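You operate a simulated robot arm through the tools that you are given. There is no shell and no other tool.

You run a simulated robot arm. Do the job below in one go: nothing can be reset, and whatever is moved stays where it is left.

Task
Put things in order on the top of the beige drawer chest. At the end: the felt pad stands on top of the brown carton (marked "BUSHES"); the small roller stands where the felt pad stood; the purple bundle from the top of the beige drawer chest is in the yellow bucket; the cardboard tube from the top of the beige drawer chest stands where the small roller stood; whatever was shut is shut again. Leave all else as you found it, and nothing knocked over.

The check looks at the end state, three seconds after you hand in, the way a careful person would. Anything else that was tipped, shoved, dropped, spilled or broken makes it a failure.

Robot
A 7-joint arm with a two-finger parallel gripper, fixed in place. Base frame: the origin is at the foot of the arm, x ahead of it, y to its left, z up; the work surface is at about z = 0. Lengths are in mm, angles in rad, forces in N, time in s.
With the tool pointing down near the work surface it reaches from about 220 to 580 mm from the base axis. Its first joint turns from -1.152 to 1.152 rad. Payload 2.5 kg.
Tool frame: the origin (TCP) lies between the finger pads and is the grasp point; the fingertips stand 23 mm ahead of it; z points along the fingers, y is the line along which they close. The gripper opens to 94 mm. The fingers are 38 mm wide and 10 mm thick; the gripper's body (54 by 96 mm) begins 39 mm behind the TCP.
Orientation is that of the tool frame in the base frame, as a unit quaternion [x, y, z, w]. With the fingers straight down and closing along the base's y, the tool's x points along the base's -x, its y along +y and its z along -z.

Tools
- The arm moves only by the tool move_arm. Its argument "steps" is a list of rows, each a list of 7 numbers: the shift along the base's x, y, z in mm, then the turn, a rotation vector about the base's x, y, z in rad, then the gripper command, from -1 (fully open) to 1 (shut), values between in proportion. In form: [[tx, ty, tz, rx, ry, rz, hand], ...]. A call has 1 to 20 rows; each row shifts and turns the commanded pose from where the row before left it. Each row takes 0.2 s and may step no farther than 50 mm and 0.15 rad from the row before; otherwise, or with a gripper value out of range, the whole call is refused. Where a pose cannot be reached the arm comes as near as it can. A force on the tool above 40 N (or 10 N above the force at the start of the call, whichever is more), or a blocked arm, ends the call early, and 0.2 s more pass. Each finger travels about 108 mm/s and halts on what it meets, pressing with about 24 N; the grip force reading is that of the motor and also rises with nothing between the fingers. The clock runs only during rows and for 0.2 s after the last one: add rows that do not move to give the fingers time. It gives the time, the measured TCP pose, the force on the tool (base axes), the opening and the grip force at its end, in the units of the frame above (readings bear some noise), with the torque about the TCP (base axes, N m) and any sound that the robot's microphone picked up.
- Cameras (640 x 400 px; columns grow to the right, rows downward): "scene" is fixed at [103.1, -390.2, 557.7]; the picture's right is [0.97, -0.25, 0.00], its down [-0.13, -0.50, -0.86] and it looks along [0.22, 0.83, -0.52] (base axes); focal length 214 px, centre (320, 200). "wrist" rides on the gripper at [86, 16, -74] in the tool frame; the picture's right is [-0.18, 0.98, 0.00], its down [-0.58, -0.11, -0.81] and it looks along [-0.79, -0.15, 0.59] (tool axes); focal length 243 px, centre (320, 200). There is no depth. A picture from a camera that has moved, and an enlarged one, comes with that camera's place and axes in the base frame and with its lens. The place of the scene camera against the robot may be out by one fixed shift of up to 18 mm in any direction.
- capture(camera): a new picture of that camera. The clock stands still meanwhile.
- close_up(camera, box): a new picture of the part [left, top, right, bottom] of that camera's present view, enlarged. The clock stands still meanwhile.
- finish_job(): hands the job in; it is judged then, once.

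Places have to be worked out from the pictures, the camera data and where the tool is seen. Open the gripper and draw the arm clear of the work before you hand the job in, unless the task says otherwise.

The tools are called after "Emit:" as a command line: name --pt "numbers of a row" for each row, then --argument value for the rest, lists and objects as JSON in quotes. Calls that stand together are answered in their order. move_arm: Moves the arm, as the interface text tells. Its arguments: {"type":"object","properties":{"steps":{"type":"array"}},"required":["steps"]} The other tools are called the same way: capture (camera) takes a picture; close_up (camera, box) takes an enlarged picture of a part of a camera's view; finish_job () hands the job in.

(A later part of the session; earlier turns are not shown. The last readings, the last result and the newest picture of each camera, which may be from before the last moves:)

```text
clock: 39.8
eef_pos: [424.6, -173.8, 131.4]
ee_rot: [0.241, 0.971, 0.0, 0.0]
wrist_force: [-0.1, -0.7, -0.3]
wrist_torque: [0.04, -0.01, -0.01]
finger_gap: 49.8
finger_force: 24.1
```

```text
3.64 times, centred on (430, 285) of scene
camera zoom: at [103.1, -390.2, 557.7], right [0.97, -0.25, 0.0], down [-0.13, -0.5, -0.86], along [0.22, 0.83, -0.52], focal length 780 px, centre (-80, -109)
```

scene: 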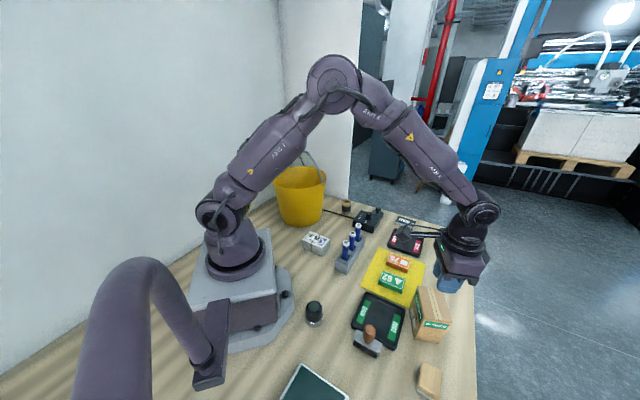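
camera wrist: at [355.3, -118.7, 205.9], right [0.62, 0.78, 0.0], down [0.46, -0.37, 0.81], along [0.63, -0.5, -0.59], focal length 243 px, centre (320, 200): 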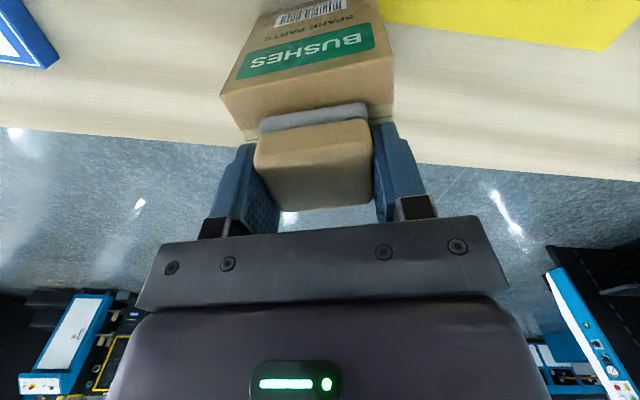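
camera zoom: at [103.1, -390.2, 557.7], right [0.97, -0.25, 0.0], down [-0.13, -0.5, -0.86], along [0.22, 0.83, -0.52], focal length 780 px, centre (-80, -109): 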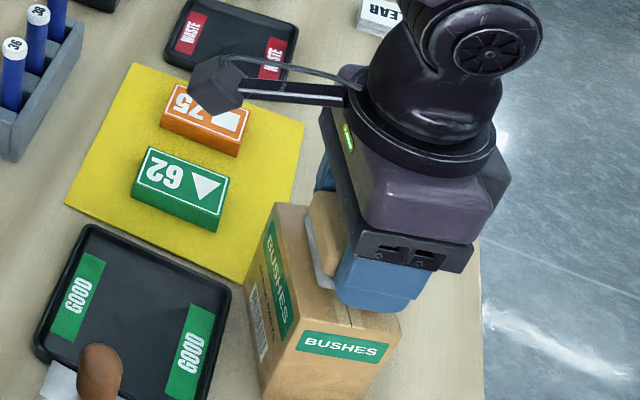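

The pad sits about 4–5 mm too near the robot side of the carton top, so I shift it forward, then lower in small steps until contact.

Emit:
move_arm --pt "2 -1.5 0 0 0 0 1" --pt "1.5 -1.3 0 0 0 0 1" --pt "0 0 -2 0 0 0 1" --pt "0 0 -2 0 0 0 1" --pt "0 0 -1.5 0 0 0 1" --pt "0 0 -1.5 0 0 0 1" --pt "0 0 -1 0 0 0 1"

Emit:
capture --camera "wrist"

```text
clock: 41.4
eef_pos: [430.2, -177.3, 126.0]
ee_rot: [0.24, 0.971, 0.0, 0.002]
wrist_force: [-0.1, -3.4, 21.2]
wrist_torque: [0.59, 0.06, 0.0]
finger_gap: 50.0
finger_force: 23.7
```

```text
taken
camera wrist: at [359.9, -121.7, 200.0], right [0.62, 0.78, 0.0], down [0.46, -0.37, 0.81], along [0.63, -0.5, -0.59], focal length 243 px, centre (320, 200)
```

wrist: 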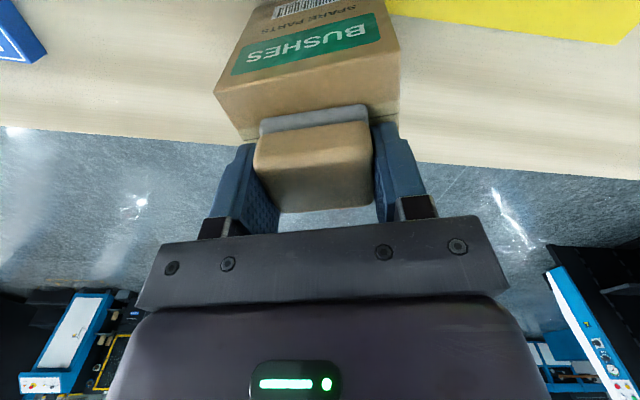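

Contact made at z ≈ 126 (21 N). I ease up 1 mm and open the fingers gradually, then rise.

Emit:
move_arm --pt "0 0 0.8 0 0 0 1" --pt "0 0 0 0 0 0 0" --pt "0 0 0 0 0 0 -0.15" --pt "0 0 0 0 0 0 -0.4" --pt "0 0 0 0 0 0 -0.4" --pt "0 0 5 0 0 0 -0.4" --pt "0 0 10 0 0 0 -0.4" --pt "0 0 20 0 0 0 -0.4" --pt "0 0 30 0 0 0 -0.4"

Emit:
capture --camera "wrist"

Emit:
close_up --camera "scene" --box '[380, 230, 480, 340]'

```text
clock: 43.4
eef_pos: [427.4, -176.3, 189.6]
ee_rot: [0.24, 0.971, 0.0, 0.0]
wrist_force: [1.2, -0.3, -0.1]
wrist_torque: [-0.03, -0.02, 0.0]
finger_gap: 65.8
finger_force: 0.1
```

```text
taken
camera wrist: at [358.0, -121.0, 264.1], right [0.62, 0.78, 0.0], down [0.47, -0.37, 0.81], along [0.63, -0.5, -0.59], focal length 243 px, centre (320, 200)
```

wrist: 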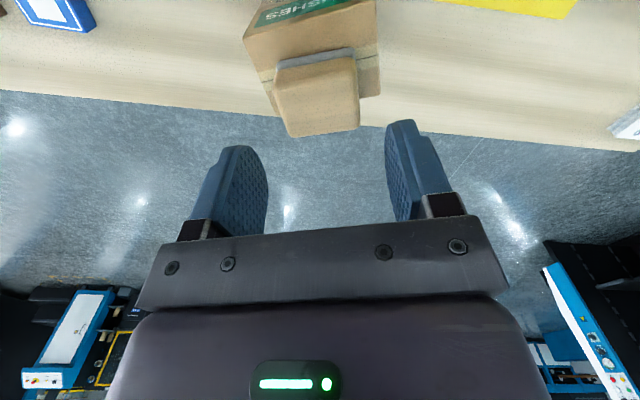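

```text
3.64 times, centred on (430, 285) of scene
camera zoom: at [103.1, -390.2, 557.7], right [0.97, -0.25, 0.0], down [-0.13, -0.5, -0.86], along [0.22, 0.83, -0.52], focal length 780 px, centre (-80, -109)
```

zoom: 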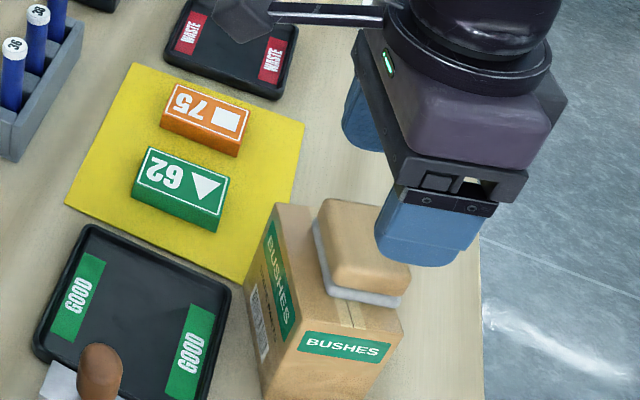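

The pad rests on the carton, but I want to verify its margins, so I enlarge both views.

Emit:
close_up --camera "wrist" --box '[220, 0, 412, 145]'

Emit:
close_up --camera "scene" --box '[405, 270, 470, 345]'

```text
2.76 times, centred on (316, 72) of wrist
camera zoom: at [358.0, -121.0, 264.1], right [0.62, 0.78, 0.0], down [0.47, -0.37, 0.81], along [0.63, -0.5, -0.59], focal length 669 px, centre (331, 552)
```

zoom: 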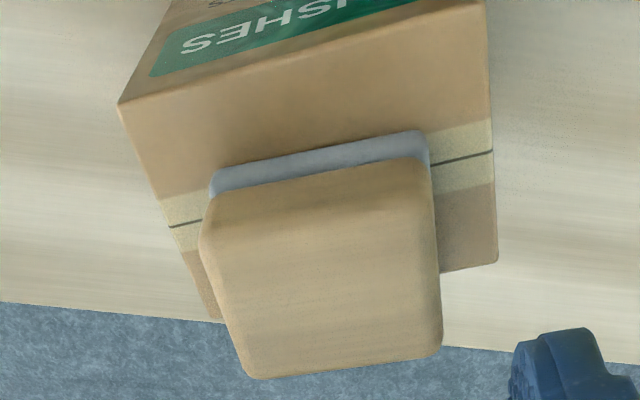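

```text
5.33 times, centred on (438, 308) of scene
camera zoom: at [103.1, -390.2, 557.7], right [0.97, -0.25, 0.0], down [-0.13, -0.5, -0.86], along [0.22, 0.83, -0.52], focal length 1144 px, centre (-307, -373)
```

zoom: 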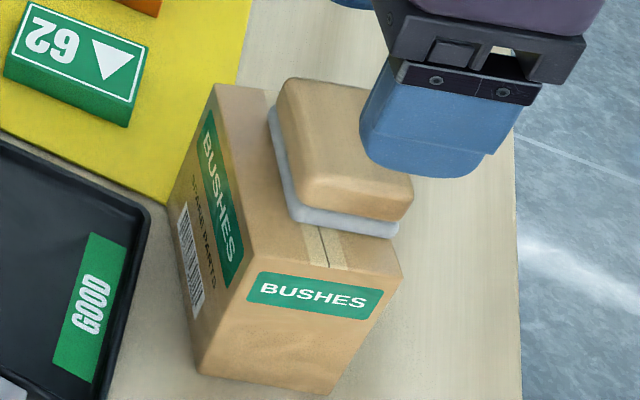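

The pad rests wholly on the carton top (a little toward the far side but supported and stable). Next I move over toward the small roller for a measuring view.

Emit:
move_arm --pt "0 0 30 0 0 0 -0.4" --pt "-31 4.4 10 0 0 0 -0.4" --pt "-31 4.4 10 0 0 0 -0.4" --pt "-31 4.4 0 0 0 0 -0.4" --pt "-31 4.4 0 0 0 0 -0.4" --pt "-31 4.4 0 0 0 0 -0.4" --pt "-31 4.4 0 0 0 0 -0.4" --pt "0 0 0 0 0 0 -0.4"

Emit:
capture --camera "wrist"

Emit:
close_up --camera "wrist" --box '[220, 0, 412, 120]'

```text
clock: 45.2
eef_pos: [242.3, -150.6, 237.7]
ee_rot: [0.24, 0.971, 0.0, 0.0]
wrist_force: [-0.9, -0.1, -1.0]
wrist_torque: [0.01, 0.03, -0.01]
finger_gap: 65.7
finger_force: 0.0
```

```text
taken
camera wrist: at [172.9, -95.1, 312.3], right [0.62, 0.78, 0.0], down [0.46, -0.37, 0.81], along [0.63, -0.5, -0.59], focal length 243 px, centre (320, 200)
```

wrist: 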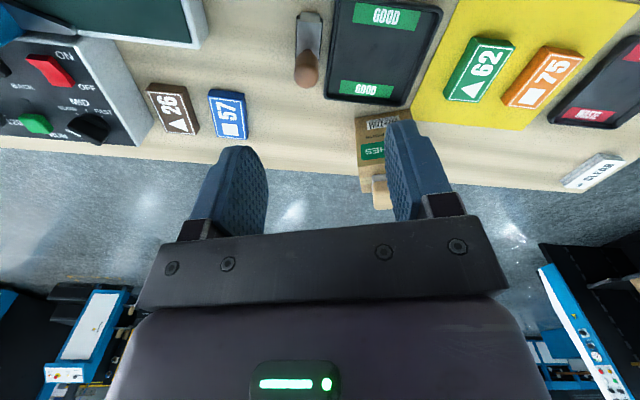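

```text
3.33 times, centred on (316, 60) of wrist
camera zoom: at [172.9, -95.1, 312.3], right [0.62, 0.78, 0.0], down [0.46, -0.37, 0.81], along [0.63, -0.5, -0.59], focal length 809 px, centre (333, 667)
```

zoom: 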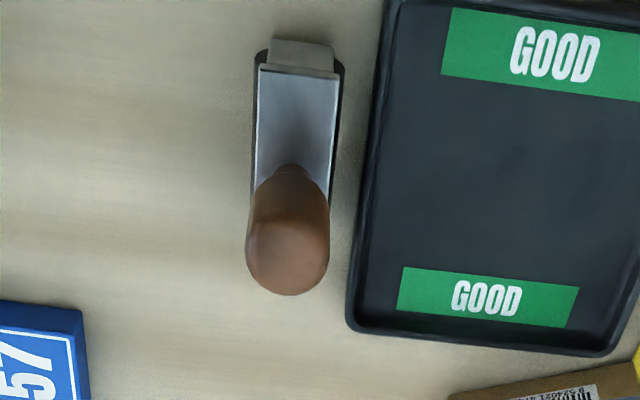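

The roller axis lies along -45°, its handle stands upright at about (255.5, -177.6), top near z ≈ 88, plate at z ≈ 33. I hover above it with the closing line at 45° for a finer look.

Emit:
move_arm --pt "4 -8 -15 0 0 -0.1 -0.4" --pt "4 -8 -15 0 0 -0.1 -0.4" --pt "4 -8 -15 0 0 -0.097 -0.4" --pt "1.2 -3 -5 0 0 0 -0.4" --pt "0 0 0 0 0 0 -0.4"

Emit:
capture --camera "wrist"

Emit:
close_up --camera "wrist" --box '[220, 0, 412, 120]'

```text
clock: 46.4
eef_pos: [255.0, -176.1, 189.5]
ee_rot: [0.381, 0.924, 0.001, 0.0]
wrist_force: [-0.8, 0.2, -0.1]
wrist_torque: [0.01, 0.0, 0.0]
finger_gap: 65.9
finger_force: 0.0
```

```text
taken
camera wrist: at [204.9, -103.3, 263.3], right [0.82, 0.57, 0.0], down [0.34, -0.49, 0.81], along [0.46, -0.66, -0.59], focal length 243 px, centre (320, 200)
```

wrist: 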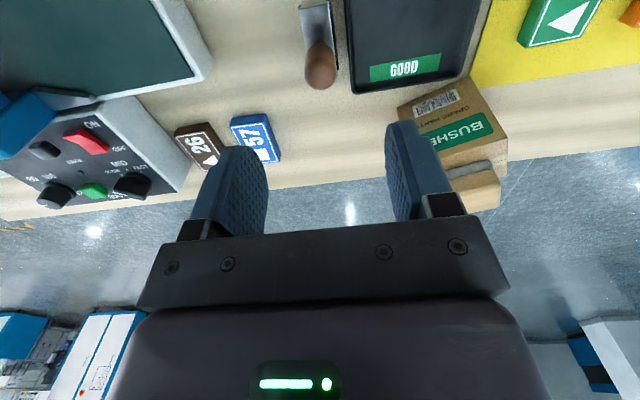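

```text
3.33 times, centred on (316, 60) of wrist
camera zoom: at [204.9, -103.3, 263.3], right [0.82, 0.57, 0.0], down [0.34, -0.49, 0.81], along [0.46, -0.66, -0.59], focal length 809 px, centre (333, 667)
```

zoom: 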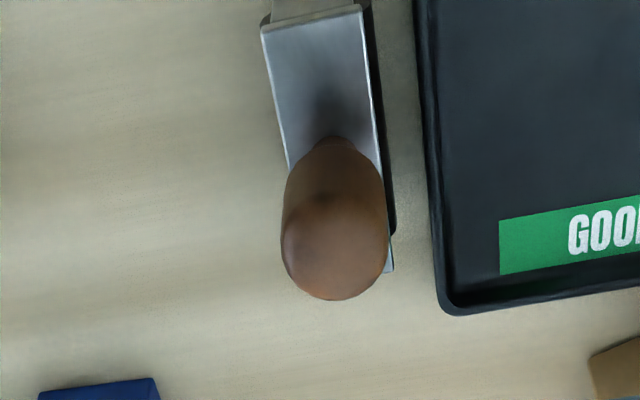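

Handle/plate centre refines to about (257, -178.7). I descend in stages toward the handle with a 56 mm opening.

Emit:
move_arm --pt "2 -2.5 -30 0 0 0 -0.2" --pt "0 0 -30 0 0 0 -0.2" --pt "0 0 -15 0 0 0 -0.2" --pt "0 0 0 0 0 0 -0.2"

Emit:
capture --camera "wrist"

Emit:
close_up --camera "scene" --box '[280, 260, 440, 380]'

```text
clock: 47.4
eef_pos: [257.3, -180.2, 114.8]
ee_rot: [0.38, 0.925, 0.0, 0.0]
wrist_force: [0.8, 0.4, -0.7]
wrist_torque: [-0.01, -0.02, -0.02]
finger_gap: 56.5
finger_force: 0.0
```

```text
taken
camera wrist: at [206.9, -106.2, 188.9], right [0.82, 0.57, 0.0], down [0.34, -0.49, 0.81], along [0.46, -0.66, -0.59], focal length 243 px, centre (320, 200)
```

wrist: 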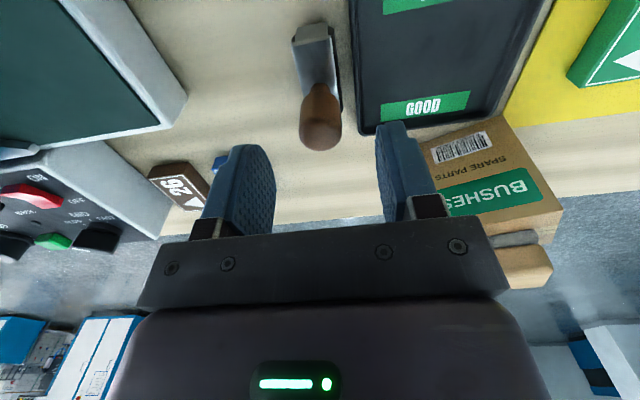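

```text
3.33 times, centred on (360, 320) of scene
camera zoom: at [103.1, -390.2, 557.7], right [0.97, -0.25, 0.0], down [-0.13, -0.5, -0.86], along [0.22, 0.83, -0.52], focal length 715 px, centre (187, -200)
```

zoom: 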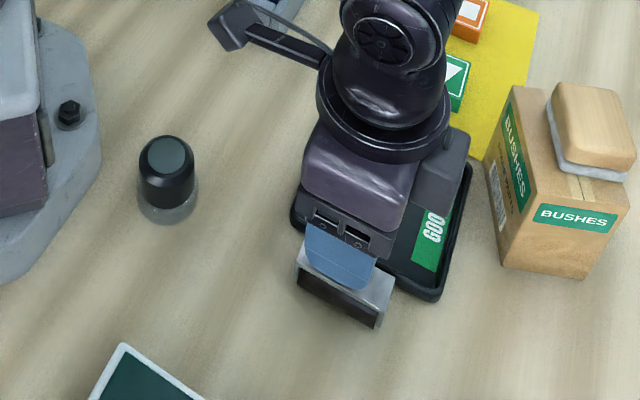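

The handle is centred between the fingers. I go down to TCP z ≈ 63.

Emit:
move_arm --pt "0 0 -15 0 0 0 -0.2" --pt "0 0 -15 0 0 0 -0.2" --pt "0 0 -12 0 0 0 -0.2" --pt "0 0 -8 0 0 0 -0.2" --pt "0 0 0 0 0 0 -0.2"

Emit:
capture --camera "wrist"

```text
clock: 48.6
eef_pos: [258.4, -178.9, 65.1]
ee_rot: [0.381, 0.925, -0.001, 0.0]
wrist_force: [0.9, 0.2, -0.6]
wrist_torque: [-0.03, 0.0, 0.02]
finger_gap: 56.5
finger_force: 0.1
```

```text
taken
camera wrist: at [207.0, -105.7, 139.2], right [0.82, 0.57, 0.0], down [0.34, -0.49, 0.81], along [0.46, -0.66, -0.59], focal length 243 px, centre (320, 200)
```

wrist: 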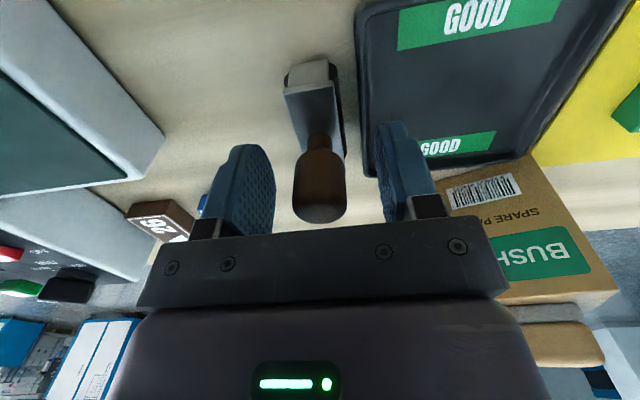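

The bulb of the handle is right between the pads. I close fully and then lift slightly to test.

Emit:
move_arm --pt "0 0 0 0 0 0 0.1" --pt "0 0 0 0 0 0 0.5" --pt "0 0 0 0 0 0 1" --pt "0 0 0 0 0 0 1" --pt "0 0 0 0 0 0 1"

Emit:
capture --camera "wrist"

```text
clock: 49.8
eef_pos: [258.7, -179.7, 65.2]
ee_rot: [0.381, 0.925, 0.001, 0.0]
wrist_force: [0.0, -0.7, -0.4]
wrist_torque: [-0.05, 0.01, -0.05]
finger_gap: 24.6
finger_force: 23.6
```

```text
taken
camera wrist: at [207.0, -105.7, 139.4], right [0.82, 0.57, 0.0], down [0.34, -0.49, 0.81], along [0.46, -0.66, -0.59], focal length 243 px, centre (320, 200)
```

wrist: 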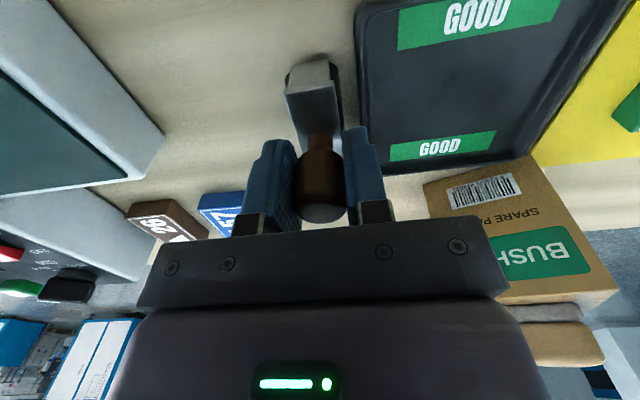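

Gripped at 24.6 mm. I lift gently, then check.

Emit:
move_arm --pt "0 0 1 0 0 0 1" --pt "0 0 2 0 0 0 1" --pt "0 0 3 0 0 0 1" --pt "0 0 4 0 0 0 1" --pt "0 0 5 0 0 0 1" --pt "0 0 5 0 0 0 1" --pt "0 0 5 0 0 0 1" --pt "0 0 4 0 0 0 1" --pt "0 0 3 0 0 0 1" --pt "0 0 0 0 0 0 1"

Emit:
capture --camera "wrist"

Emit:
close_up --camera "scene" --box '[280, 260, 440, 380]'

```text
clock: 52.0
eef_pos: [256.5, -179.6, 97.2]
ee_rot: [0.381, 0.925, 0.001, 0.0]
wrist_force: [-0.7, -0.8, -3.0]
wrist_torque: [-0.02, 0.0, -0.02]
finger_gap: 24.2
finger_force: 24.4
```

```text
taken
camera wrist: at [207.4, -106.0, 171.7], right [0.82, 0.57, 0.0], down [0.34, -0.49, 0.81], along [0.46, -0.66, -0.59], focal length 243 px, centre (320, 200)
```

wrist: 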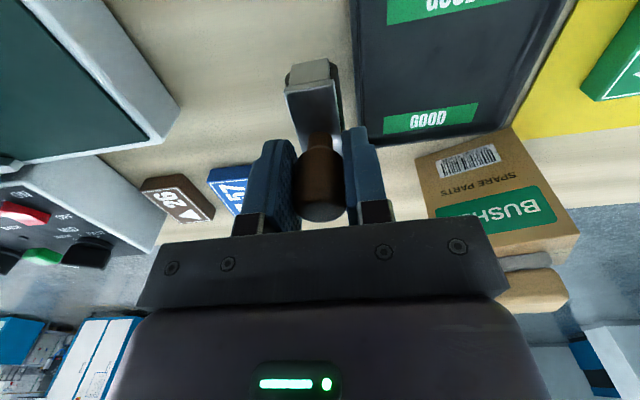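

```text
3.33 times, centred on (360, 320) of scene
camera zoom: at [103.1, -390.2, 557.7], right [0.97, -0.25, 0.0], down [-0.13, -0.5, -0.86], along [0.22, 0.83, -0.52], focal length 715 px, centre (187, -200)
```

zoom: 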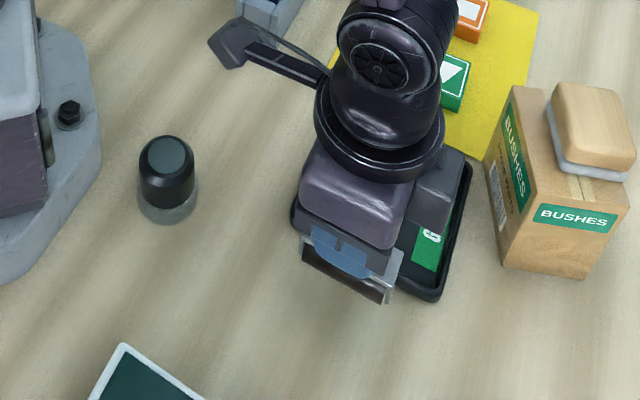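

The roller is held and lifted. I raise it further and carry it along -45° to the pad's former place.

Emit:
move_arm --pt "0 0 4 0 0 0 1" --pt "0 0 8 0 0 0 1" --pt "2 -2 8 0 0 0 1" --pt "4 -4 4 0 0 0 1" --pt "7 -7 0 0 0 0 1" --pt "9 -9 0 0 0 0 1" --pt "10 -10 0 0 0 0 1" --pt "10 -10 0 0 0 0 1" --pt "10 -10 0 0 0 0 1" --pt "10 -10 0 0 0 0 1" --pt "10 -10 0 0 0 0 1" --pt "9 -9 0 0 0 0 1" --pt "7 -8 0 0 0 0 1" --pt "4 -4 0 0 0 0 1" --pt "2 -2.5 0 0 0 0 1" --pt "0 0 0 0 0 0 1"

Emit:
capture --camera "wrist"

Emit:
close_up --camera "scene" --box '[340, 280, 500, 400]'

```text
clock: 55.4
eef_pos: [351.0, -276.5, 121.7]
ee_rot: [0.381, 0.925, 0.0, 0.0]
wrist_force: [0.2, 0.2, -3.3]
wrist_torque: [0.02, 0.01, 0.02]
finger_gap: 24.7
finger_force: 24.0
```

```text
taken
camera wrist: at [300.9, -201.9, 194.9], right [0.82, 0.57, 0.0], down [0.34, -0.49, 0.81], along [0.46, -0.66, -0.59], focal length 243 px, centre (320, 200)
```

wrist: 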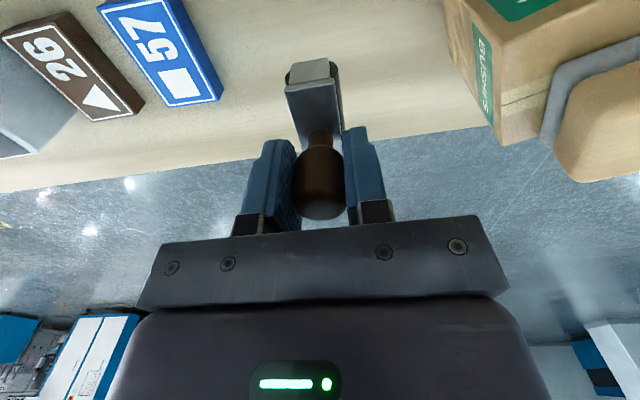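

```text
3.33 times, centred on (420, 340) of scene
camera zoom: at [103.1, -390.2, 557.7], right [0.97, -0.25, 0.0], down [-0.13, -0.5, -0.86], along [0.22, 0.83, -0.52], focal length 715 px, centre (-13, -267)
```

zoom: 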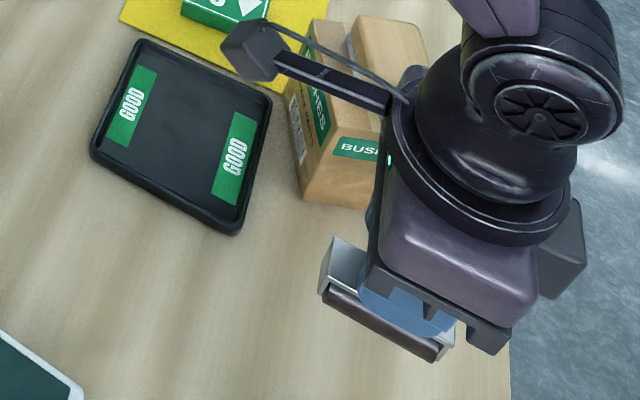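

Over the place. I lower the roller slowly to table contact (TCP ≈ 65).

Emit:
move_arm --pt "0 0.5 -3 0 0 0 1" --pt "0 0.5 -6 0 0 0 1" --pt "0 0.5 -8 0 0 0 1" --pt "0 0 -9 0 0 0 1" --pt "0 0 -9 0 0 0 1" --pt "0 0 -7 0 0 0 1" --pt "0 0 -5 0 0 0 1" --pt "0 0 -3 0 0 0 1" --pt "0 0 -2 0 0 0 1" --pt "0 0 -1 0 0 0 1" --pt "0 0 -1 0 0 0 1" --pt "0 0 0 0 0 0 1"

Emit:
capture --camera "wrist"

```text
clock: 58.0
eef_pos: [351.6, -273.8, 68.1]
ee_rot: [0.381, 0.924, 0.0, 0.0]
wrist_force: [0.9, -0.4, 0.0]
wrist_torque: [0.1, 0.04, -0.02]
finger_gap: 24.5
finger_force: 23.9
```

```text
taken
camera wrist: at [300.7, -200.3, 141.6], right [0.82, 0.57, 0.0], down [0.34, -0.49, 0.81], along [0.46, -0.66, -0.59], focal length 243 px, centre (320, 200)
```

wrist: 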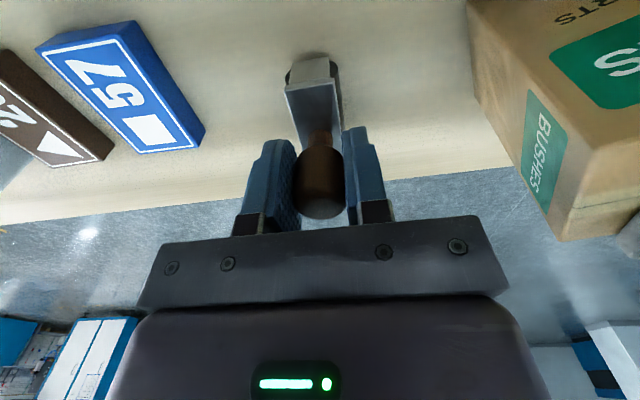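

Weight is off the tool, suggesting it just touches. I press down 1 mm steps to confirm contact.

Emit:
move_arm --pt "0 0 -0.7 0 0 0 1" --pt "0 0 -0.7 0 0 0 1" --pt "0 0 0 0 0 0 1"

```text
clock: 58.8
eef_pos: [353.0, -274.7, 66.6]
ee_rot: [0.381, 0.925, -0.001, 0.001]
wrist_force: [-0.9, 1.0, 19.1]
wrist_torque: [0.14, -0.13, 0.01]
finger_gap: 25.0
finger_force: 23.6
```

Contact is confirmed (19 N). I ease up, open the fingers and rise.

Emit:
move_arm --pt "0 0 1 0 0 0 1" --pt "0 0 0 0 0 0 0.35" --pt "0 0 0 0 0 0 0.1" --pt "0 0 0 0 0 0 -0.2" --pt "0 0 0 0 0 0 -0.2" --pt "0 0 10 0 0 0 -0.2" --pt "0 0 20 0 0 0 -0.2" --pt "0 0 30 0 0 0 -0.2" --pt "-5 8 40 0 0 0 -0.2" --pt "-10 15 30 0 0 0 -0.2" --pt "-10 15 0 0 0 0 -0.2" --pt "0 0 0 0 0 0 -0.2"

Emit:
capture --camera "wrist"

Emit:
close_up --camera "scene" --box '[340, 280, 500, 400]'

```text
clock: 61.4
eef_pos: [327.1, -234.2, 196.8]
ee_rot: [0.38, 0.925, 0.0, 0.0]
wrist_force: [-0.5, -0.3, 0.6]
wrist_torque: [0.01, 0.0, 0.01]
finger_gap: 56.3
finger_force: 0.0
```

```text
taken
camera wrist: at [276.1, -160.9, 271.6], right [0.82, 0.57, 0.0], down [0.34, -0.49, 0.81], along [0.46, -0.66, -0.59], focal length 243 px, centre (320, 200)
```

wrist: 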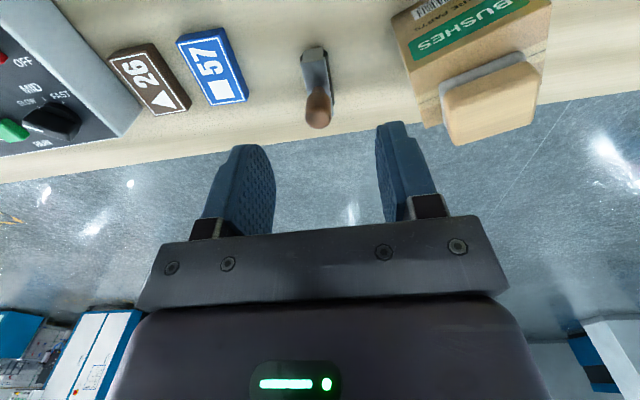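

```text
3.33 times, centred on (420, 340) of scene
camera zoom: at [103.1, -390.2, 557.7], right [0.97, -0.25, 0.0], down [-0.13, -0.5, -0.86], along [0.22, 0.83, -0.52], focal length 715 px, centre (-13, -267)
```

zoom: 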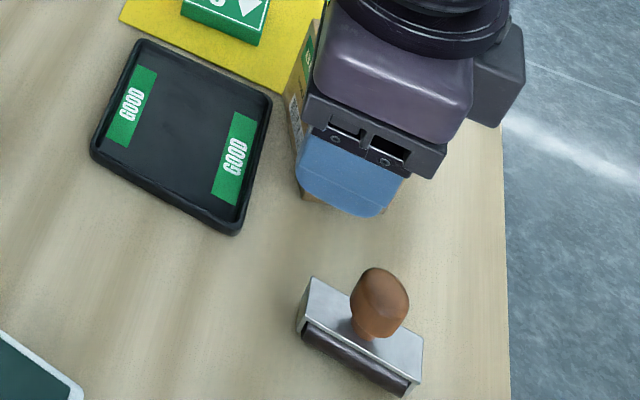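

The roller stands at the pad's place. Now I rise and swing to the left side to look at the tube, bundle and bucket.

Emit:
move_arm --pt "0 0 40 0 0 0 -0.5" --pt "0 0 40 0 0 0 -0.5" --pt "0 40 20 0 0 0.14 -0.5" --pt "0 40 10 0 0 0.14 -0.5" --pt "0 40 0 0 0 0.14 -0.5" --pt "0 40 0 0 0 0.14 -0.5" --pt "0 40 0 0 0 0.14 -0.5" --pt "0 40 0 0 0 0.14 -0.5" --pt "0 40 0 0 0 0.14 -0.5" --pt "0 40 0 0 0 0.14 -0.5" --pt "0 40 0 0 0 0.14 -0.5" --pt "0 40 0 0 0 0.14 -0.5" --pt "0 40 0 0 0 0.1 -0.5" --pt "0 0 0 0 0 0 -0.5"

Emit:
capture --camera "wrist"

Emit:
capture --camera "scene"

```text
clock: 64.4
eef_pos: [328.0, 205.5, 307.9]
ee_rot: [-0.352, 0.936, 0.0, 0.001]
wrist_force: [-0.2, -0.2, -0.1]
wrist_torque: [0.04, 0.0, 0.0]
finger_gap: 70.5
finger_force: 0.1
```

```text
taken
camera wrist: at [251.7, 161.5, 381.4], right [-0.51, 0.86, 0.0], down [0.51, 0.3, 0.81], along [0.69, 0.41, -0.59], focal length 243 px, centre (320, 200)
```

wrist: 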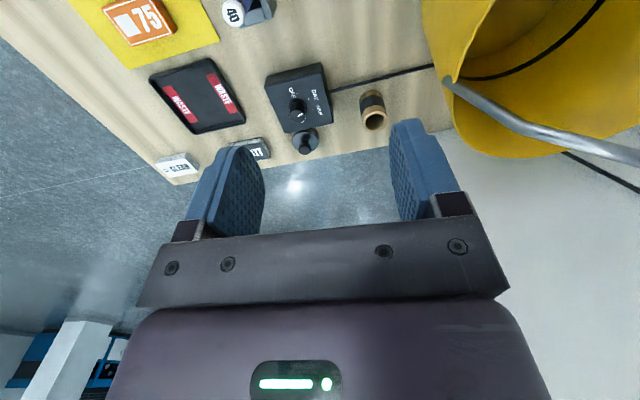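

```text
taken
```

scene: 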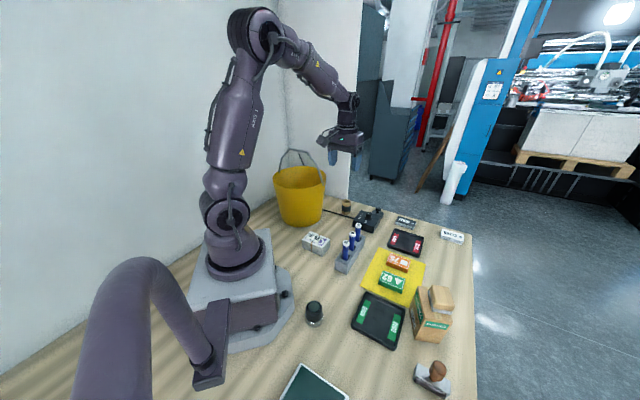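

I enlarge the tube and its surroundings for measuring.

Emit:
close_up --camera "wrist" --box '[260, 50, 452, 170]'

Emit:
close_up --camera "wrist" --box '[400, 0, 640, 200]'

```text
3.33 times, centred on (356, 110) of wrist
camera zoom: at [251.7, 161.5, 381.4], right [-0.51, 0.86, 0.0], down [0.51, 0.3, 0.81], along [0.69, 0.41, -0.59], focal length 809 px, centre (200, 500)
```

zoom: 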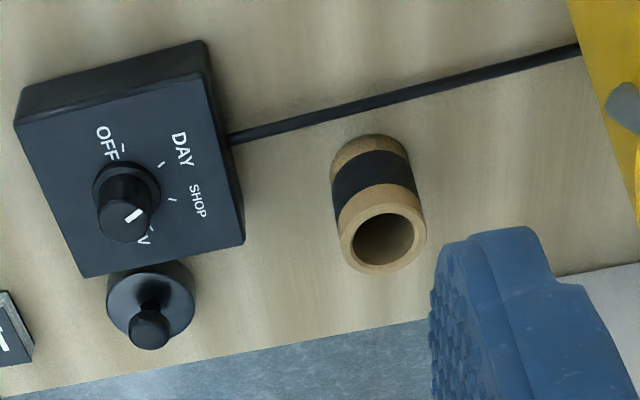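

```text
2.00 times, centred on (520, 100) of wrist
camera zoom: at [251.7, 161.5, 381.4], right [-0.51, 0.86, 0.0], down [0.51, 0.3, 0.81], along [0.69, 0.41, -0.59], focal length 485 px, centre (-80, 400)
```

zoom: 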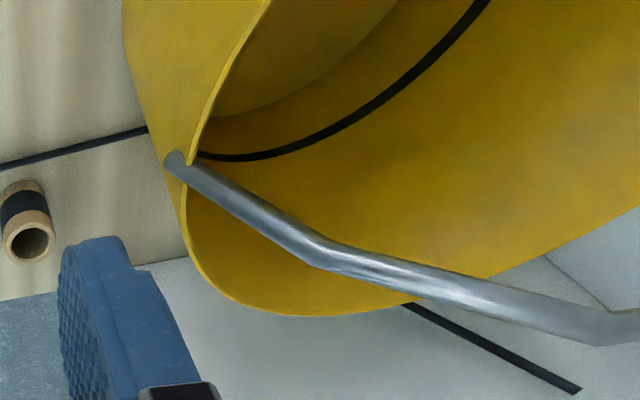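

The tube (about 41 mm across, 58 mm high) stands at about (409, 356). The cable runs at 135°, 36 mm off its centre, so I'll close along 135°. I move above it.

Emit:
move_arm --pt "10 18 -20 0 0 0.033 -0.5" --pt "10 18 -20 0 0 0.033 -0.5" --pt "10 19 -20 0 0 0 -0.5" --pt "10 19 -20 0 0 0 -0.5" --pt "10 19 -20 0 0 0 -0.5" --pt "10 19 -20 0 0 0 -0.5" --pt "10 19 -20 0 0 0 -0.5" --pt "11 19 -18 0 0 0 -0.5" --pt "0 0 0 0 0 0 -0.5"

Emit:
capture --camera "wrist"

Emit:
close_up --camera "scene" --box '[280, 150, 440, 250]'

```text
clock: 66.4
eef_pos: [407.4, 353.9, 146.7]
ee_rot: [-0.383, 0.924, 0.001, 0.0]
wrist_force: [-0.1, -0.2, -0.2]
wrist_torque: [-0.02, 0.01, -0.01]
finger_gap: 70.7
finger_force: 0.1
```

```text
taken
camera wrist: at [333.4, 305.0, 221.3], right [-0.56, 0.83, 0.0], down [0.49, 0.33, 0.81], along [0.67, 0.45, -0.59], focal length 243 px, centre (320, 200)
```

wrist: 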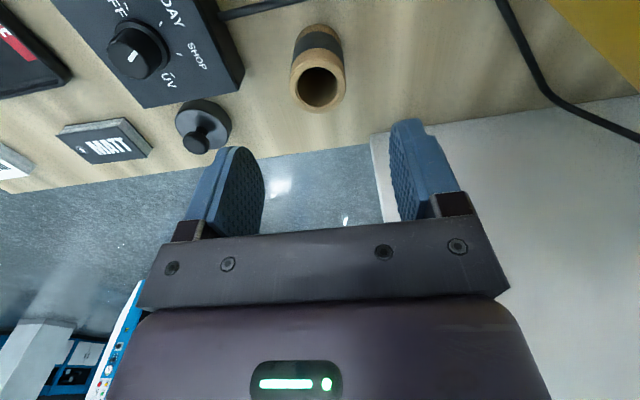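

```text
4.00 times, centred on (360, 200) of scene
camera zoom: at [103.1, -390.2, 557.7], right [0.97, -0.25, 0.0], down [-0.13, -0.5, -0.86], along [0.22, 0.83, -0.52], focal length 858 px, centre (160, 200)
```

zoom: 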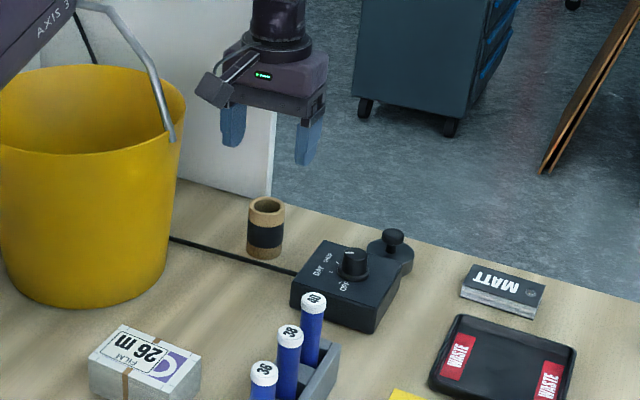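

The tube centre refines to (408.4, 355.5). I descend around it in steps to TCP z ≈ 37.

Emit:
move_arm --pt "1 1.6 -25 0 0 0 -0.5" --pt "0 0 -25 0 0 0 -0.5" --pt "0 0 -25 0 0 0 -0.5" --pt "0 0 -15 0 0 0 -0.5" --pt "0 0 -10 0 0 0 -0.5" --pt "0 0 -8 0 0 0 -0.5" --pt "0 0 0 0 0 0 -0.5"

Emit:
capture --camera "wrist"

```text
clock: 68.0
eef_pos: [409.0, 356.8, 41.8]
ee_rot: [-0.382, 0.924, 0.001, 0.001]
wrist_force: [-0.5, -0.5, 0.0]
wrist_torque: [0.04, -0.03, -0.03]
finger_gap: 70.4
finger_force: 0.0
```

```text
taken
camera wrist: at [335.0, 308.1, 116.1], right [-0.56, 0.83, 0.0], down [0.49, 0.33, 0.81], along [0.67, 0.45, -0.59], focal length 243 px, centre (320, 200)
```

wrist: 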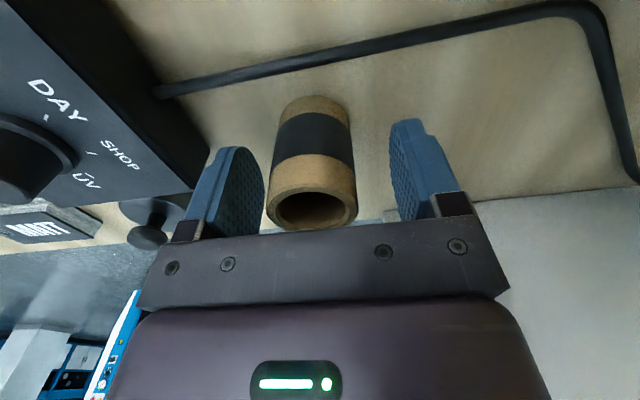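

Nearly centred (about 1.3 mm off). I correct, lower 4 mm and close.

Emit:
move_arm --pt "0.7 -1.1 -4 0 0 0 -0.5" --pt "0 0 0 0 0 0 -0.1" --pt "0 0 0 0 0 0 0.15" --pt "0 0 0 0 0 0 0.5" --pt "0 0 0 0 0 0 1" --pt "0 0 0 0 0 0 1"

Emit:
capture --camera "wrist"

```text
clock: 69.4
eef_pos: [409.5, 355.9, 37.2]
ee_rot: [-0.381, 0.924, 0.0, 0.0]
wrist_force: [0.1, -1.1, 1.4]
wrist_torque: [0.02, -0.02, -0.02]
finger_gap: 39.2
finger_force: 23.7
```

```text
taken
camera wrist: at [335.9, 307.0, 112.1], right [-0.56, 0.83, 0.0], down [0.49, 0.33, 0.81], along [0.67, 0.45, -0.59], focal length 243 px, centre (320, 200)
```

wrist: 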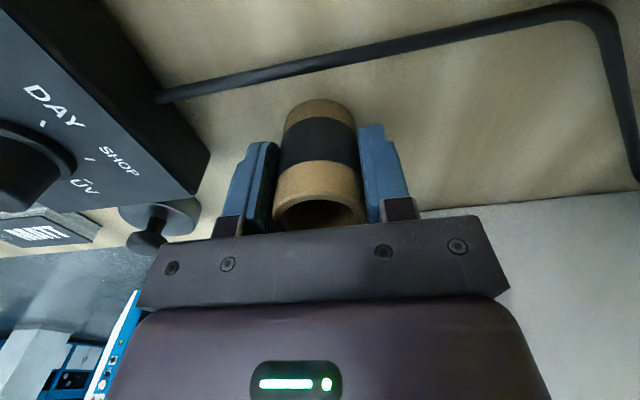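

Gripped at 39.2 mm. I lift gently and verify it comes along.

Emit:
move_arm --pt "0 0 1 0 0 0 1" --pt "0 0 2 0 0 0 1" --pt "0 0 3 0 0 0 1" --pt "0 0 5 0 0 0 1" --pt "0 0 6 0 0 0 1" --pt "0 0 7 0 0 0 1" --pt "0 0 8 0 0 0 1" --pt "0 0 8 0 0 0 1" --pt "0 0 8 0 0 0 1" --pt "0 0 8 0 0 0 1" --pt "0 0 8 0 0 0 1" --pt "0 0 8 0 0 0 1" --pt "0 0 8 0 0 0 1" --pt "0 0 5 0 0 0 1" --pt "0 0 3 0 0 0 1"

Emit:
capture --camera "wrist"

```text
clock: 72.6
eef_pos: [408.2, 354.5, 125.0]
ee_rot: [-0.381, 0.925, 0.0, 0.0]
wrist_force: [0.0, 0.3, -0.4]
wrist_torque: [0.03, 0.01, 0.0]
finger_gap: 39.4
finger_force: 23.9
```

```text
taken
camera wrist: at [335.2, 306.1, 198.8], right [-0.56, 0.83, 0.0], down [0.49, 0.33, 0.81], along [0.67, 0.45, -0.59], focal length 243 px, centre (320, 200)
```

wrist: 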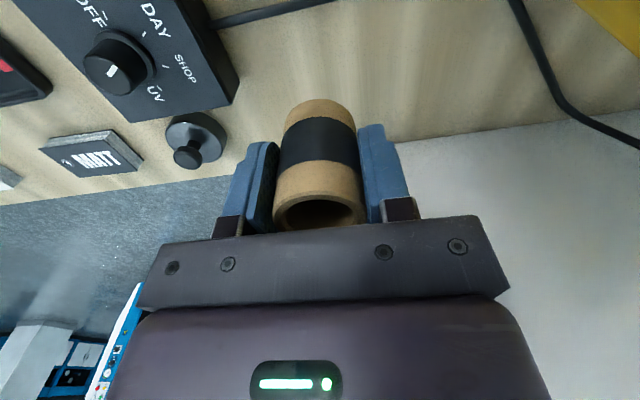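

The tube is held. I raise it and carry it across to the roller's former place at (257, -179), first part.

Emit:
move_arm --pt "0 0 6 0 0 0 1" --pt "0 0 14 0 0 0 1" --pt "0 0 22 0 0 0 1" --pt "0 0 22 0 0 0 1" --pt "0 0 10 0 0 0 1" --pt "-1.6 -5.8 4 0 0 0 1" --pt "-3.8 -13.5 0 0 0 0 1" --pt "-6.0 -21.2 0 0 0 0 1" --pt "-7.6 -26.9 0 0 0 0 1" --pt "-8.1 -28.5 0 0 0 0 1" --pt "-8.1 -28.5 0 0 0 0 1" --pt "-8.1 -28.5 0 0 0 0 1" --pt "-8.1 -28.5 0 0 0 0 1" --pt "-8.1 -28.5 0 0 0 0 1" --pt "-8.1 -28.5 0 0 0 0 1" --pt "-8.1 -28.5 0 0 0 0 1" --pt "-8.1 -28.5 0 0 0 0 1"

Emit:
move_arm --pt "-8.1 -28.5 0 0 0 0 1" --pt "-8.1 -28.5 0 0 0 0 1" --pt "-8.1 -28.5 0 0 0 0 1" --pt "-8.1 -28.5 0 0 0 0 1" --pt "-8.1 -28.5 0 0 0 0 1" --pt "-7.6 -26.9 0 0 0 0 1" --pt "-6.0 -21.2 0 0 0 0 1" --pt "-3.8 -13.5 0 0 0 0 1" --pt "-1.6 -5.8 0 0 0 0 1" --pt "0 0 0 0 0 0 1"

Emit:
capture --camera "wrist"

Emit:
capture --camera "scene"

```text
clock: 76.2
eef_pos: [325.2, 58.6, 203.3]
ee_rot: [-0.381, 0.924, 0.0, 0.0]
wrist_force: [0.0, 0.9, -0.2]
wrist_torque: [-0.01, 0.0, 0.0]
finger_gap: 39.5
finger_force: 24.2
```

```text
clock: 78.4
eef_pos: [266.6, -151.7, 204.4]
ee_rot: [-0.382, 0.924, 0.0, 0.001]
wrist_force: [-0.1, -0.2, -1.0]
wrist_torque: [-0.01, 0.0, 0.01]
finger_gap: 39.3
finger_force: 24.1
```

```text
taken
camera wrist: at [193.2, -199.9, 277.6], right [-0.56, 0.83, 0.0], down [0.49, 0.33, 0.81], along [0.67, 0.45, -0.59], focal length 243 px, centre (320, 200)
```

wrist: 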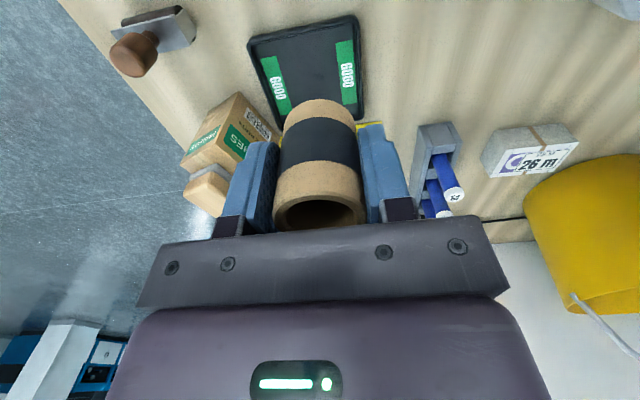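

```text
taken
```

scene: 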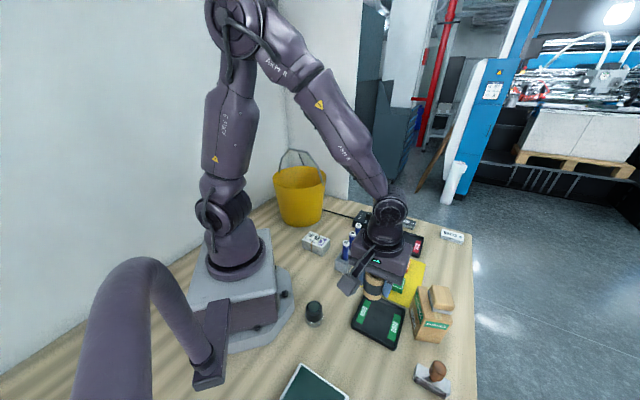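

I am one step short: y = -152. I move the remaining (-9, -27) and come down partway, then check.

Emit:
move_arm --pt "-2.2 -6.8 0 0 0 0 1" --pt "-3.5 -10.2 0 0 0 0 1" --pt "-2.2 -6.8 0 0 0 0 1" --pt "-1 -3.4 -4 0 0 0 1" --pt "0 0 -10 0 0 0 1" --pt "0 0 -16 0 0 0 1" --pt "0 0 -20 0 0 0 1" --pt "0 0 -20 0 0 0 1" --pt "0 0 -20 0 0 0 1" --pt "0 0 -16 0 0 0 1" --pt "0 0 -10 0 0 0 1" --pt "0 0 -5 0 0 0 1" --pt "0 0 0 0 0 0 1"

Emit:
capture --camera "wrist"

Emit:
close_up --camera "scene" --box '[280, 250, 440, 370]'

```text
clock: 81.2
eef_pos: [257.9, -177.9, 81.4]
ee_rot: [-0.381, 0.924, 0.0, 0.0]
wrist_force: [0.6, 0.9, -0.8]
wrist_torque: [-0.02, -0.02, -0.01]
finger_gap: 39.5
finger_force: 24.1
```

```text
taken
camera wrist: at [183.7, -226.3, 155.5], right [-0.56, 0.83, 0.0], down [0.49, 0.33, 0.81], along [0.67, 0.45, -0.59], focal length 243 px, centre (320, 200)
```

wrist: 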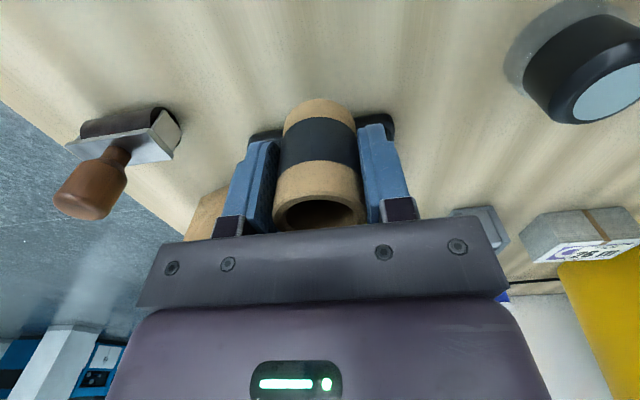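

```text
3.33 times, centred on (360, 310) of scene
camera zoom: at [103.1, -390.2, 557.7], right [0.97, -0.25, 0.0], down [-0.13, -0.5, -0.86], along [0.22, 0.83, -0.52], focal length 715 px, centre (187, -167)
```

zoom: 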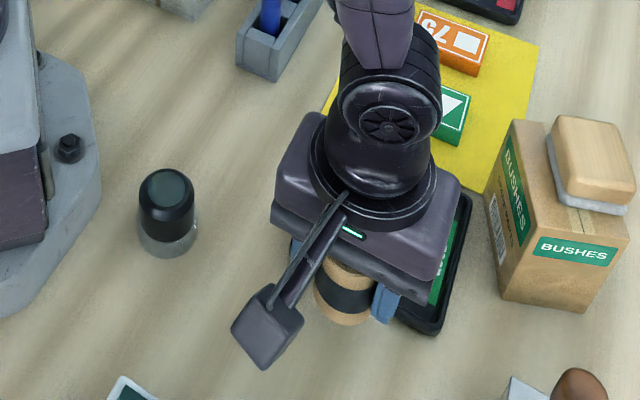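

Well placed. I nudge by 1 mm away from the tray and lower slowly to contact near z ≈ 38.

Emit:
move_arm --pt "-0.5 -1 -4 0 0 0 1" --pt "0 0 -7 0 0 0 1" --pt "0 0 -9 0 0 0 1" --pt "0 0 -8 0 0 0 1" --pt "0 0 -6 0 0 0 1" --pt "0 0 -4 0 0 0 1" --pt "0 0 -2 0 0 0 1" --pt "0 0 -1 0 0 0 1" --pt "0 0 -1 0 0 0 1" --pt "0 0 0 0 0 0 1"

Emit:
capture --camera "wrist"

```text
clock: 83.4
eef_pos: [256.4, -178.6, 39.3]
ee_rot: [-0.382, 0.924, 0.0, -0.001]
wrist_force: [0.6, 0.2, -0.2]
wrist_torque: [-0.01, -0.01, 0.0]
finger_gap: 39.4
finger_force: 24.2
```

```text
taken
camera wrist: at [183.1, -227.2, 113.6], right [-0.56, 0.83, 0.0], down [0.49, 0.33, 0.81], along [0.67, 0.45, -0.59], focal length 243 px, centre (320, 200)
```

wrist: 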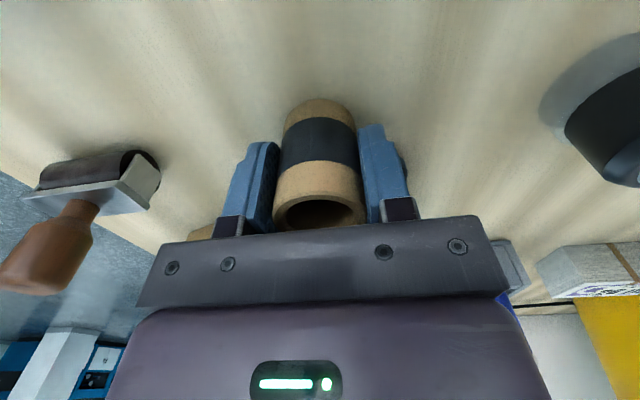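

I lower in sub-millimetre steps until contact shows in the force.

Emit:
move_arm --pt "0 0 -0.7 0 0 0 1" --pt "0 0 -0.7 0 0 0 1" --pt "0 0 -0.7 0 0 0 1" --pt "0 0 0 0 0 0 1"

```text
clock: 84.4
eef_pos: [256.6, -179.1, 37.2]
ee_rot: [-0.382, 0.924, 0.0, 0.0]
wrist_force: [-4.9, 3.1, 15.5]
wrist_torque: [0.06, -0.07, -0.02]
finger_gap: 39.6
finger_force: 23.8
```

Contact (15 N). I ease up, open and rise straight up.

Emit:
move_arm --pt "0 0 0.7 0 0 0 1" --pt "0 0 0 0 0 0 0.05" --pt "0 0 0 0 0 0 -0.15" --pt "0 0 0 0 0 0 -0.35" --pt "0 0 0 0 0 0 -0.35" --pt "0 0 8 0 0 0 -0.35" --pt "0 0 15 0 0 0 -0.35" --pt "0 0 25 0 0 0 -0.35" --pt "0 0 35 0 0 0 -0.35" --pt "0 0 45 0 0 0 -0.35" --pt "0 0 45 0 0 0 -0.35" --pt "0 0 0 0 0 0 -0.35"

Emit:
capture --camera "wrist"

Emit:
capture --camera "scene"

```text
clock: 87.0
eef_pos: [257.3, -177.3, 215.1]
ee_rot: [-0.382, 0.924, 0.0, 0.0]
wrist_force: [0.7, -1.0, 0.2]
wrist_torque: [0.0, 0.0, -0.03]
finger_gap: 63.7
finger_force: 0.1
```

```text
taken
camera wrist: at [183.9, -225.7, 288.9], right [-0.56, 0.83, 0.0], down [0.49, 0.33, 0.81], along [0.67, 0.45, -0.59], focal length 243 px, centre (320, 200)
```

wrist: 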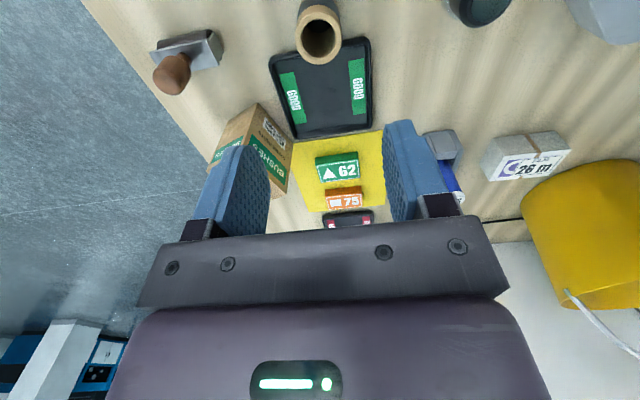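

```text
taken
```

scene: 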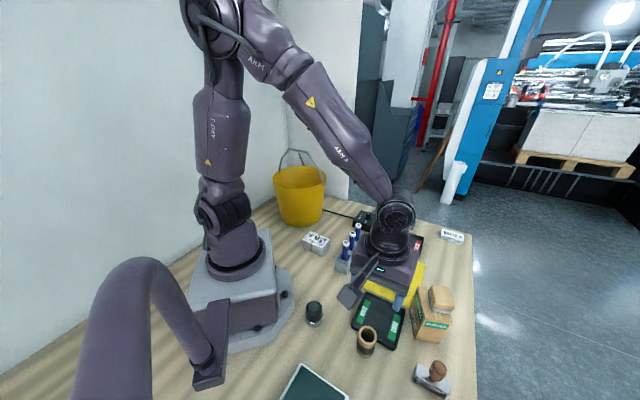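

The tube stands in the roller's place. Now I move toward the banded film bundle with the purple label for a measuring view.

Emit:
move_arm --pt "0 0 30 0 0 0 -0.5" --pt "-3 30 20 0 0 0 -0.5" --pt "-3 40 0 0 0 0 -0.5" --pt "-4 40 0 0 0 0 -0.5" --pt "-4 40 0 0 0 0 -0.5" --pt "-4 40 0 0 0 0 -0.5" --pt "-4 40 0 0 0 0 -0.5" --pt "-4 40 0 0 0 0 -0.5" --pt "0 10 0 0 0 0 -0.5" --pt "0 0 0 0 0 0 -0.5"

Emit:
capture --camera "wrist"

Emit:
close_up --camera "wrist" --box '[270, 0, 510, 150]'

```text
clock: 89.2
eef_pos: [231.4, 101.3, 261.4]
ee_rot: [-0.382, 0.924, 0.0, 0.0]
wrist_force: [-0.7, 0.0, 0.0]
wrist_torque: [-0.03, -0.02, 0.02]
finger_gap: 70.8
finger_force: 0.1
```

```text
taken
camera wrist: at [157.6, 53.0, 335.0], right [-0.56, 0.83, 0.0], down [0.49, 0.33, 0.81], along [0.67, 0.45, -0.59], focal length 243 px, centre (320, 200)
```

wrist: 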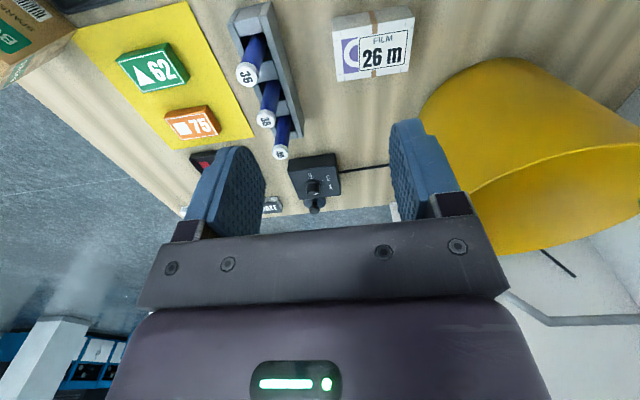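

```text
2.67 times, centred on (390, 75) of wrist
camera zoom: at [157.6, 53.0, 335.0], right [-0.56, 0.83, 0.0], down [0.49, 0.33, 0.81], along [0.67, 0.45, -0.59], focal length 647 px, centre (133, 533)
```

zoom: 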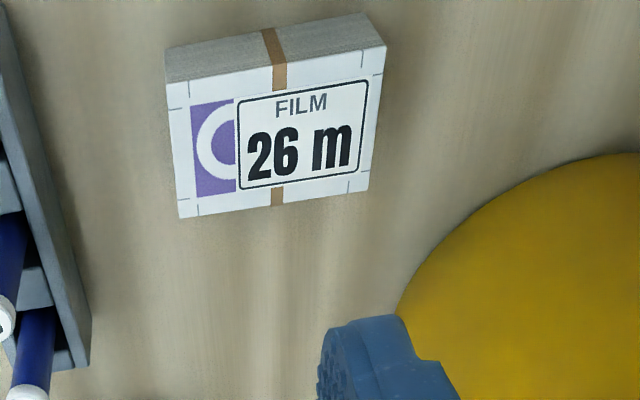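

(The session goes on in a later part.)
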